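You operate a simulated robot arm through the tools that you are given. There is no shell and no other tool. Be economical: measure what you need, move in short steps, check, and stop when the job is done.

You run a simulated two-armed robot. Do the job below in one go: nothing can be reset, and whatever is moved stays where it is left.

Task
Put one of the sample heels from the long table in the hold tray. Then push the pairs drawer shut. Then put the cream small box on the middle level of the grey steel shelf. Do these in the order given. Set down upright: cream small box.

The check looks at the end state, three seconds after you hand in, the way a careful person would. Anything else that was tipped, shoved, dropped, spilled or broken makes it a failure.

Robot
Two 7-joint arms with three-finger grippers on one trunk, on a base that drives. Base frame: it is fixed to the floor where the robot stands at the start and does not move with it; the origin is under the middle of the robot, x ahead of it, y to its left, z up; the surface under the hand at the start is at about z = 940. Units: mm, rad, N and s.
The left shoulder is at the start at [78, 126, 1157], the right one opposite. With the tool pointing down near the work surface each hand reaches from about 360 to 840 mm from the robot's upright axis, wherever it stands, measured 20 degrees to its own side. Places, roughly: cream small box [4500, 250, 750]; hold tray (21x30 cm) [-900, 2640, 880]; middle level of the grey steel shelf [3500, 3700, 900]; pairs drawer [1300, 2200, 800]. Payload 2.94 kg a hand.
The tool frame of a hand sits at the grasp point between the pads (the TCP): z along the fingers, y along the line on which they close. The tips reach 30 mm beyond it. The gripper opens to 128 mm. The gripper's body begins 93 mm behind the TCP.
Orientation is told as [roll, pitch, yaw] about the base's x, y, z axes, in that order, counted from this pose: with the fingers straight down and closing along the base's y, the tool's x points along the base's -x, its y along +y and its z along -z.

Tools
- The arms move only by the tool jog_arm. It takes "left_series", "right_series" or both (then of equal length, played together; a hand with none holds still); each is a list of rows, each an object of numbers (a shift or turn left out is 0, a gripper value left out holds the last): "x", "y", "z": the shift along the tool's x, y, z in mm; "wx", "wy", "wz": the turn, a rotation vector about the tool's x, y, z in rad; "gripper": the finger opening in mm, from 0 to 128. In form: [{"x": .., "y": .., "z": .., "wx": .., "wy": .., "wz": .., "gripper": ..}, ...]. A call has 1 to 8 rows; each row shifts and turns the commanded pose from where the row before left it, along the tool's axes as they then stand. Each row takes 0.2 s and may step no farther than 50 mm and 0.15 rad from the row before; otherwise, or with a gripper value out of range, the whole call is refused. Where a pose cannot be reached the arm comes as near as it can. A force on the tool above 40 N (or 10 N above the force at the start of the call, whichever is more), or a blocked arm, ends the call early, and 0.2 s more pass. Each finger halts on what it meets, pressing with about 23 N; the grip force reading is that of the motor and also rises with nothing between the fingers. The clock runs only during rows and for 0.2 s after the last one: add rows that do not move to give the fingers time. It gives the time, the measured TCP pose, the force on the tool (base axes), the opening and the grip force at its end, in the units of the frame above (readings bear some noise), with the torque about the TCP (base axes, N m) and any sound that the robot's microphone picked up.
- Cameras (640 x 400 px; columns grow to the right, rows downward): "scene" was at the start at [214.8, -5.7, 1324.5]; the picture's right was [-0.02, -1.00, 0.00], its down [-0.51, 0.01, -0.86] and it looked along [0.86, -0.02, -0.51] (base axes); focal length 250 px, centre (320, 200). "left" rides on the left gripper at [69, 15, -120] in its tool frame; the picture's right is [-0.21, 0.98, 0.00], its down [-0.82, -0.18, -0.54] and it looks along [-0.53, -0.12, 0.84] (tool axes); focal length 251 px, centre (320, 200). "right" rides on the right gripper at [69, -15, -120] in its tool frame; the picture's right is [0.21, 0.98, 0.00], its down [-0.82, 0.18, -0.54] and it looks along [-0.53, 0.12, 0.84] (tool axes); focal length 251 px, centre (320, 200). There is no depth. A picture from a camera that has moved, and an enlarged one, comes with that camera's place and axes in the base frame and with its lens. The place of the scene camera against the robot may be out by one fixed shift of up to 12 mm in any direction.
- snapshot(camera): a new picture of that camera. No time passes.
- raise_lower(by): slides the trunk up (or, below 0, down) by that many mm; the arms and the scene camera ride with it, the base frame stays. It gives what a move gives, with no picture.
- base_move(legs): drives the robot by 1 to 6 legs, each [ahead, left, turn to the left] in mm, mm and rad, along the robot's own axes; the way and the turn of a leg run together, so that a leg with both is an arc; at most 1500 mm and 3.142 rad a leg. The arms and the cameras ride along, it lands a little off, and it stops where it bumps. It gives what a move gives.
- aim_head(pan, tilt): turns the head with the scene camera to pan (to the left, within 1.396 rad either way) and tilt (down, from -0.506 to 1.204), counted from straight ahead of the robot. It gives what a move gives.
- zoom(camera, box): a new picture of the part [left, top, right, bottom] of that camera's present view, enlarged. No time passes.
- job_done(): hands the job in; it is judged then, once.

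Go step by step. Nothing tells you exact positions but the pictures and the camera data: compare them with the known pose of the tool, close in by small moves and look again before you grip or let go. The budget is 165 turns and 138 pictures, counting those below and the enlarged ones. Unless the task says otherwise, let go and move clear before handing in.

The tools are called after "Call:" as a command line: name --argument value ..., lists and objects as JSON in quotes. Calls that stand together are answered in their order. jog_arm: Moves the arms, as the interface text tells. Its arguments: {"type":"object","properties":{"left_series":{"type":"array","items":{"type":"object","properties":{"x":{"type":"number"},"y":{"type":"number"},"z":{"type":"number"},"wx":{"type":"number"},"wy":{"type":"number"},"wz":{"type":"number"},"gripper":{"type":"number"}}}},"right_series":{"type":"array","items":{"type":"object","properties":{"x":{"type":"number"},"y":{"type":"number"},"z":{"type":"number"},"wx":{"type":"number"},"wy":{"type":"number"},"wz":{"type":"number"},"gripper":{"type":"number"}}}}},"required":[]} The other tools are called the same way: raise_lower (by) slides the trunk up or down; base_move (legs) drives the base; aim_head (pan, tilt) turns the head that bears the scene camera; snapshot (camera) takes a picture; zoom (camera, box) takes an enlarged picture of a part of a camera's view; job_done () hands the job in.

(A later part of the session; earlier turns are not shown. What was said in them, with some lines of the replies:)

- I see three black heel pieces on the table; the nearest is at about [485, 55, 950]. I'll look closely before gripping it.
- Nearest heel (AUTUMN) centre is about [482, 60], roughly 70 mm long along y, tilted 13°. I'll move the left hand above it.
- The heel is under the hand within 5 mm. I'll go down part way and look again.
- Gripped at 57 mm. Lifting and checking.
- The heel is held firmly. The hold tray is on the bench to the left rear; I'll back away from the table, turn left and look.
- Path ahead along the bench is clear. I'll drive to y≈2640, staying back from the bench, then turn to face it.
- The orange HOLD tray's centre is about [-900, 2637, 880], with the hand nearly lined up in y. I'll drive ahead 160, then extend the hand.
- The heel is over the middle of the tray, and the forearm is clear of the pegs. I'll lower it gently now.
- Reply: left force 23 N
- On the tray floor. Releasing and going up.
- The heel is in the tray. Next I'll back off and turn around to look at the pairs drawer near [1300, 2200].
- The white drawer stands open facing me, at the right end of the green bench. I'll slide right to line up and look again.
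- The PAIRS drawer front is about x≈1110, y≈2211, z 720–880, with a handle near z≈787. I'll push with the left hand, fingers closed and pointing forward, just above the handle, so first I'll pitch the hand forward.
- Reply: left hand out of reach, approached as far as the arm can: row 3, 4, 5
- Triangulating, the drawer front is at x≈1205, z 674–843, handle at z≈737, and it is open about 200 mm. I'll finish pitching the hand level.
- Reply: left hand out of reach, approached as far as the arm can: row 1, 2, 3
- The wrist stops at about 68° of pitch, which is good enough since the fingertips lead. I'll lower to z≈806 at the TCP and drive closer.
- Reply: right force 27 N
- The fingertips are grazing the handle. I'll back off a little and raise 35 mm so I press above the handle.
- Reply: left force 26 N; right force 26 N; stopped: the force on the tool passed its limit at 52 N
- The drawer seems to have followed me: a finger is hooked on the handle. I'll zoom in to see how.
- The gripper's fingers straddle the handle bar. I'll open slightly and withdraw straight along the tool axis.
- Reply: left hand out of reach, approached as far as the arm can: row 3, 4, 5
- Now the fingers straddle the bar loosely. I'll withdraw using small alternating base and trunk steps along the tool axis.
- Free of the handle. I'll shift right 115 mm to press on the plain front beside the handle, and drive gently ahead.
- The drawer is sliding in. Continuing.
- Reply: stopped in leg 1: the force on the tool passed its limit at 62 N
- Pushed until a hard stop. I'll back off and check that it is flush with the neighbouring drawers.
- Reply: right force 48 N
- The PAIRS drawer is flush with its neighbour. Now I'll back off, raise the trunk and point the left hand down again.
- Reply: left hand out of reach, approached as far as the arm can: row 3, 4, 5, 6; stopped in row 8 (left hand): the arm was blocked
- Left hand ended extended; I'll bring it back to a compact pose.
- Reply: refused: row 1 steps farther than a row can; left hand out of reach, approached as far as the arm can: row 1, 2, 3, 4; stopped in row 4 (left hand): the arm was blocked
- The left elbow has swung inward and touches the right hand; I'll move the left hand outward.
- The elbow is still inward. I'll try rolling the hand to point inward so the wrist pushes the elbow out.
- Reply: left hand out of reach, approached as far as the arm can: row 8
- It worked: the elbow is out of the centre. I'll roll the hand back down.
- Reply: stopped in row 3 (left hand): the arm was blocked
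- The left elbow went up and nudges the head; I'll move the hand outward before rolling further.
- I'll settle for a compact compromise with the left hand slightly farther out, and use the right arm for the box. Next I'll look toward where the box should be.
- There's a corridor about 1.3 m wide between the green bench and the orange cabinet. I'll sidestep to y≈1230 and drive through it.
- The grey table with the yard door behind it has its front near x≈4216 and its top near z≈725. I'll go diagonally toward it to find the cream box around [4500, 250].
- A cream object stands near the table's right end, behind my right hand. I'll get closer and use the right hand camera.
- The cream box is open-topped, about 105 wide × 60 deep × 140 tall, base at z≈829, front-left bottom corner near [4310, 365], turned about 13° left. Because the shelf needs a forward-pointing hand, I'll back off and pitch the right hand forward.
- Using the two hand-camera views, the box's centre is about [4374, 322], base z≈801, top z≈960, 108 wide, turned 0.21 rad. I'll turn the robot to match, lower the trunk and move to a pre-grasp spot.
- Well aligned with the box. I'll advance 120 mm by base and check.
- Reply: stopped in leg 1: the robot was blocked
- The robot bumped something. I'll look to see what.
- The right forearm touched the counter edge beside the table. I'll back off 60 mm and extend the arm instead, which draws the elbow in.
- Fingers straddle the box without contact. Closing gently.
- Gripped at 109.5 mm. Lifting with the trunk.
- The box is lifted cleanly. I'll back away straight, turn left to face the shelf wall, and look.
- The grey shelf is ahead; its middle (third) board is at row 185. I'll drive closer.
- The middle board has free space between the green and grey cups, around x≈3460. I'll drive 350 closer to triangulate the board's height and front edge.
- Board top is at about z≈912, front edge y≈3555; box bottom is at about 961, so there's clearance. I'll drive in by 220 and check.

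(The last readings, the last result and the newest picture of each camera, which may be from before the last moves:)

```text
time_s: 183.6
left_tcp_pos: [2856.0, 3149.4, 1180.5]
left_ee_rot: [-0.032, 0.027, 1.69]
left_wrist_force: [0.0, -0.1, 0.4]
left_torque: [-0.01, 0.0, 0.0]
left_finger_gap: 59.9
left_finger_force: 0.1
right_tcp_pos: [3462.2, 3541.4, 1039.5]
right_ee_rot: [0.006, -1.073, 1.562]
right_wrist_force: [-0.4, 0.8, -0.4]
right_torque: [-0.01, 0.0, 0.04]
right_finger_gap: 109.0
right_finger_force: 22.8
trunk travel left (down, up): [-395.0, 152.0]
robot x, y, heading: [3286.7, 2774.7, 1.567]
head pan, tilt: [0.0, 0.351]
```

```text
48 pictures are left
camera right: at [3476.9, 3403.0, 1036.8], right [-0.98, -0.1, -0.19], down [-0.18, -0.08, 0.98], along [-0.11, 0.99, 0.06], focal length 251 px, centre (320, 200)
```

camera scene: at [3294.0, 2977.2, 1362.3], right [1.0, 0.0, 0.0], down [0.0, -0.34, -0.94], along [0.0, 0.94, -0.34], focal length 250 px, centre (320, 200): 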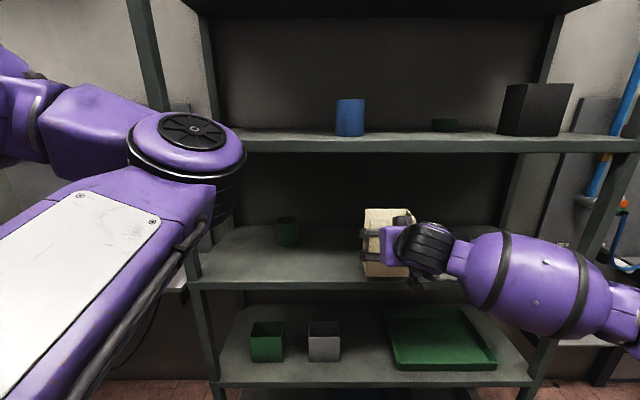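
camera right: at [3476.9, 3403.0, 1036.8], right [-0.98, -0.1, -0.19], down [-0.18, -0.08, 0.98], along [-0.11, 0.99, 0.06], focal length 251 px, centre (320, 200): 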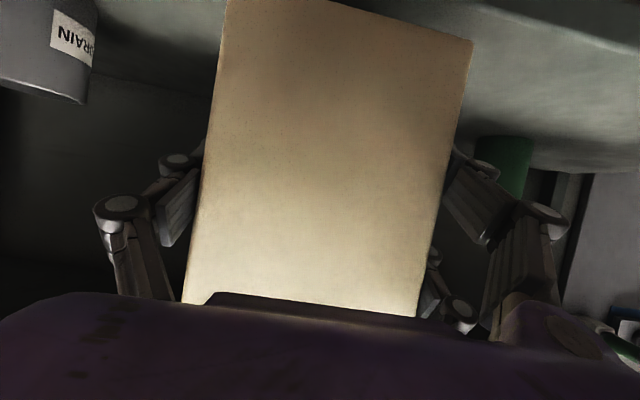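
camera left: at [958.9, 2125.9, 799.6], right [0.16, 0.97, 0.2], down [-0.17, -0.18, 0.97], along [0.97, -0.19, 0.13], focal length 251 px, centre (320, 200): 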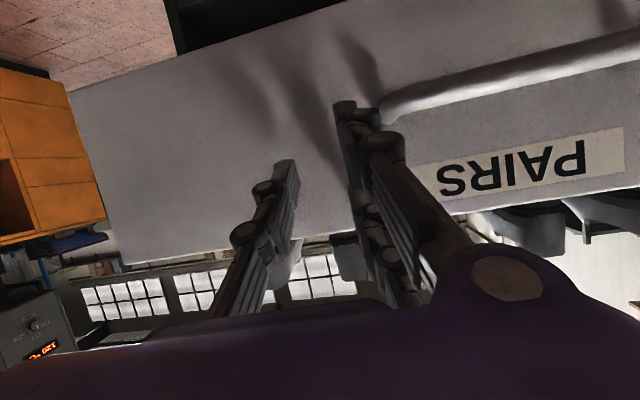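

Clear all round. Advancing 105 mm more, then lowering.

Call:
base_move --legs '[[108, 0, 0.004]]'

Call:
raise_lower --by -30

Call:
snapshot --camera "scene"

Call:
snapshot --camera "right"

```text
time_s: 184.8
left_tcp_pos: [2853.6, 3253.9, 1179.9]
left_ee_rot: [-0.031, 0.027, 1.695]
left_wrist_force: [0.1, -0.4, 0.4]
left_torque: [-0.02, -0.01, -0.02]
left_finger_gap: 59.7
left_finger_force: 0.1
right_tcp_pos: [3458.1, 3649.9, 1039.8]
right_ee_rot: [0.005, -1.074, 1.567]
right_wrist_force: [-0.1, -0.1, -1.0]
right_torque: [0.02, 0.01, -0.01]
right_finger_gap: 109.4
right_finger_force: 22.4
trunk travel left (down, up): [-395.0, 152.0]
robot x, y, heading: [3288.3, 2885.5, 1.57]
head pan, tilt: [0.0, 0.351]
```

```text
time_s: 185.6
left_tcp_pos: [2853.6, 3255.3, 1150.4]
left_ee_rot: [-0.03, 0.028, 1.695]
left_wrist_force: [-0.2, -0.3, -0.5]
left_torque: [0.01, -0.01, 0.03]
left_finger_gap: 60.0
left_finger_force: 0.0
right_tcp_pos: [3457.4, 3650.1, 1010.5]
right_ee_rot: [0.005, -1.075, 1.568]
right_wrist_force: [0.4, -0.3, -0.8]
right_torque: [-0.02, -0.01, 0.0]
right_finger_gap: 109.1
right_finger_force: 22.8
trunk travel left (down, up): [-365.0, 182.0]
robot x, y, heading: [3290.2, 2881.8, 1.573]
head pan, tilt: [0.0, 0.351]
```

```text
47 pictures are left
camera scene: at [3293.0, 3092.2, 1331.7], right [1.0, 0.0, 0.0], down [0.0, -0.34, -0.94], along [0.0, 0.94, -0.34], focal length 250 px, centre (320, 200)
```

scene: 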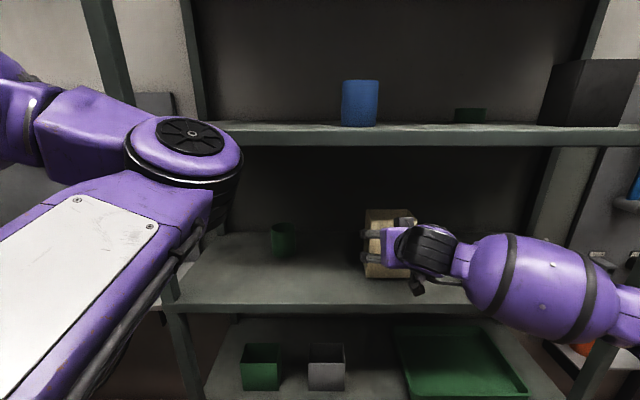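

```text
46 pictures are left
camera right: at [3473.7, 3511.1, 1007.5], right [-0.98, -0.1, -0.19], down [-0.18, -0.09, 0.98], along [-0.12, 0.99, 0.06], focal length 251 px, centre (320, 200)
```

right: 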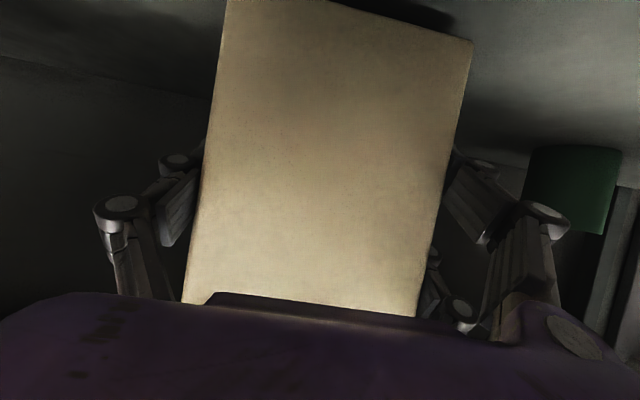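

Call:
raise_lower --by -10

Call:
raise_lower --by -5

Call:
raise_lower --by -4

```text
time_s: 186.2
left_tcp_pos: [2852.8, 3255.5, 1140.4]
left_ee_rot: [-0.032, 0.024, 1.694]
left_wrist_force: [0.2, 0.6, -0.1]
left_torque: [0.03, -0.03, 0.01]
left_finger_gap: 59.9
left_finger_force: 0.1
right_tcp_pos: [3457.4, 3650.9, 1000.0]
right_ee_rot: [0.007, -1.073, 1.568]
right_wrist_force: [0.3, -0.9, 1.0]
right_torque: [-0.01, 0.11, 0.06]
right_finger_gap: 109.2
right_finger_force: 23.1
trunk travel left (down, up): [-355.0, 192.0]
robot x, y, heading: [3284.8, 2881.7, 1.574]
head pan, tilt: [0.0, 0.351]
```

```text
time_s: 186.7
left_tcp_pos: [2853.5, 3252.9, 1135.4]
left_ee_rot: [-0.033, 0.025, 1.693]
left_wrist_force: [0.1, 0.3, 0.3]
left_torque: [-0.02, -0.02, -0.03]
left_finger_gap: 60.3
left_finger_force: 0.0
right_tcp_pos: [3457.2, 3650.4, 998.7]
right_ee_rot: [0.007, -1.081, 1.564]
right_wrist_force: [1.8, 2.4, 15.7]
right_torque: [0.19, 0.21, -0.09]
right_finger_gap: 109.6
right_finger_force: 22.5
trunk travel left (down, up): [-350.0, 197.0]
robot x, y, heading: [3284.9, 2880.7, 1.569]
head pan, tilt: [0.0, 0.351]
```

```text
time_s: 187.2
left_tcp_pos: [2853.0, 3254.4, 1130.7]
left_ee_rot: [-0.033, 0.026, 1.693]
left_wrist_force: [-0.2, 0.0, 0.1]
left_torque: [-0.02, 0.0, 0.01]
left_finger_gap: 59.7
left_finger_force: 0.1
right_tcp_pos: [3456.6, 3649.6, 991.8]
right_ee_rot: [0.008, -1.076, 1.567]
right_wrist_force: [0.0, 2.1, 16.5]
right_torque: [0.47, 0.12, 0.02]
right_finger_gap: 109.5
right_finger_force: 22.7
trunk travel left (down, up): [-346.0, 201.0]
robot x, y, heading: [3289.9, 2882.1, 1.579]
head pan, tilt: [0.0, 0.351]
```

The box rests on the board. Opening and checking.

Call:
jog_arm --right_series '[{"gripper": 118}, {"gripper": 128}, {"gripper": 128}, {}]'

Call:
snapshot --camera "right"

```text
time_s: 188.2
left_tcp_pos: [2853.3, 3254.6, 1131.4]
left_ee_rot: [-0.032, 0.028, 1.693]
left_wrist_force: [0.3, -0.3, -0.9]
left_torque: [-0.01, -0.01, 0.0]
left_finger_gap: 60.2
left_finger_force: 0.0
right_tcp_pos: [3458.7, 3649.9, 991.3]
right_ee_rot: [0.006, -1.073, 1.567]
right_wrist_force: [-0.1, 1.0, -0.5]
right_torque: [0.0, -0.03, 0.0]
right_finger_gap: 127.8
right_finger_force: 0.0
trunk travel left (down, up): [-346.0, 201.0]
robot x, y, heading: [3285.0, 2887.3, 1.569]
head pan, tilt: [0.0, 0.351]
```

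```text
45 pictures are left
camera right: at [3473.5, 3511.3, 987.7], right [-0.98, -0.1, -0.19], down [-0.18, -0.08, 0.98], along [-0.12, 0.99, 0.06], focal length 251 px, centre (320, 200)
```

right: 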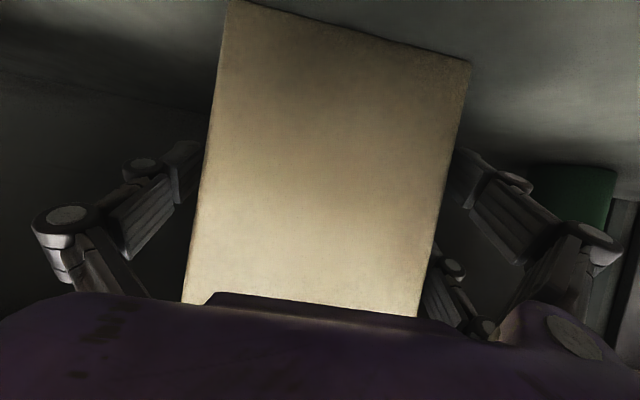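

Call:
base_move --legs '[[-90, 0, 0]]'

Call:
snapshot --camera "right"

```text
time_s: 189.3
left_tcp_pos: [2853.5, 3163.5, 1130.7]
left_ee_rot: [-0.031, 0.03, 1.696]
left_wrist_force: [-0.4, -0.2, 0.8]
left_torque: [0.05, 0.02, 0.0]
left_finger_gap: 59.7
left_finger_force: 0.1
right_tcp_pos: [3455.2, 3560.5, 990.5]
right_ee_rot: [0.006, -1.073, 1.569]
right_wrist_force: [0.1, -0.6, -0.4]
right_torque: [0.01, 0.01, -0.01]
right_finger_gap: 127.9
right_finger_force: 0.1
trunk travel left (down, up): [-346.0, 201.0]
robot x, y, heading: [3287.3, 2792.7, 1.574]
head pan, tilt: [0.0, 0.351]
```

```text
44 pictures are left
camera right: at [3472.8, 3421.0, 987.8], right [-0.98, -0.1, -0.19], down [-0.18, -0.08, 0.98], along [-0.12, 0.99, 0.06], focal length 251 px, centre (320, 200)
```

right: 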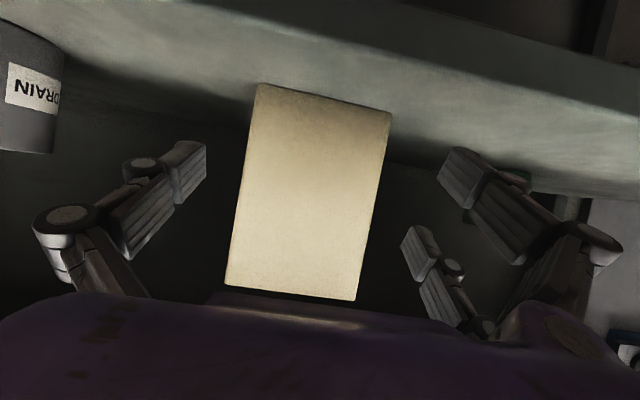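

The box stands upright well inside the board's front edge. I'll back clear and take a last look.

Call:
base_move --legs '[[-400, 0, 0]]'

Call:
snapshot --camera "scene"

Call:
snapshot --camera "right"

```text
time_s: 191.8
left_tcp_pos: [2854.4, 2761.3, 1130.3]
left_ee_rot: [-0.032, 0.028, 1.701]
left_wrist_force: [0.6, -1.1, -0.9]
left_torque: [0.0, 0.02, 0.05]
left_finger_gap: 60.1
left_finger_force: 0.0
right_tcp_pos: [3454.0, 3161.5, 990.7]
right_ee_rot: [0.005, -1.074, 1.576]
right_wrist_force: [-0.1, -0.3, 0.2]
right_torque: [-0.02, -0.02, 0.0]
right_finger_gap: 127.9
right_finger_force: 0.0
trunk travel left (down, up): [-346.0, 201.0]
robot x, y, heading: [3289.2, 2390.8, 1.58]
head pan, tilt: [0.0, 0.351]
```

```text
43 pictures are left
camera scene: at [3294.3, 2607.5, 1312.9], right [1.0, 0.01, 0.0], down [0.0, -0.34, -0.94], along [-0.01, 0.94, -0.34], focal length 250 px, centre (320, 200)
```

scene: 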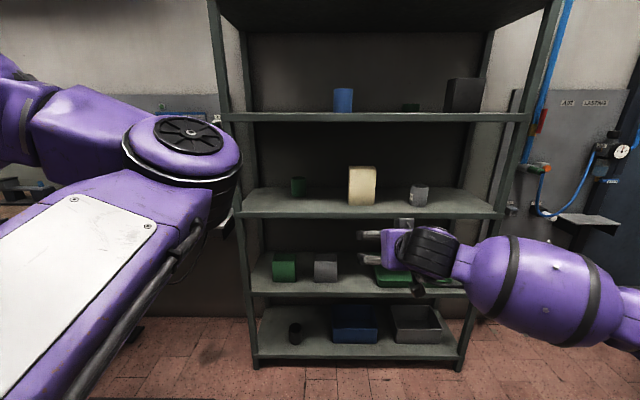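

```text
42 pictures are left
camera right: at [3471.7, 3023.2, 987.8], right [-0.98, -0.11, -0.19], down [-0.18, -0.09, 0.98], along [-0.12, 0.99, 0.06], focal length 251 px, centre (320, 200)
```

right: 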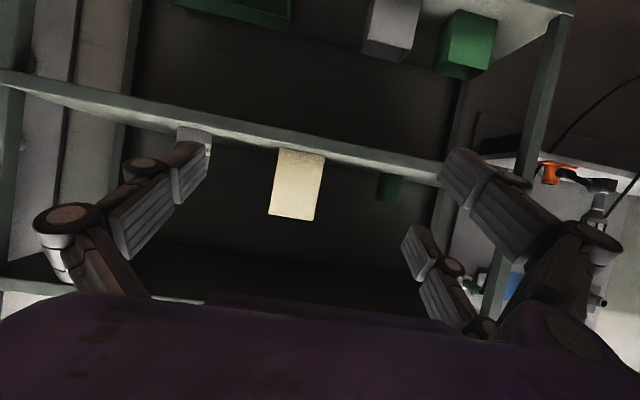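

The cream box stands upright on the middle level, the heel is in the hold tray and the drawer is flush. Handing in.

Call:
job_done

```text
The job is handed in.
```

I finished all three steps in the order given and handed in the job.

- **Heel:** the AUTUMN heel from the long table is in the hold tray.
- **Drawer:** the pairs drawer is pushed shut and flush with its neighbour. On the first try a finger caught its handle and pulled it a little further open before I shut it.
- **Box:** the cream box stands upright on the middle level of the grey steel shelf.

While I was reaching for the box, the robot was stopped by something, most likely its right forearm against the edge of the counter beside the table. Nothing looked moved in the pictures I took afterwards.
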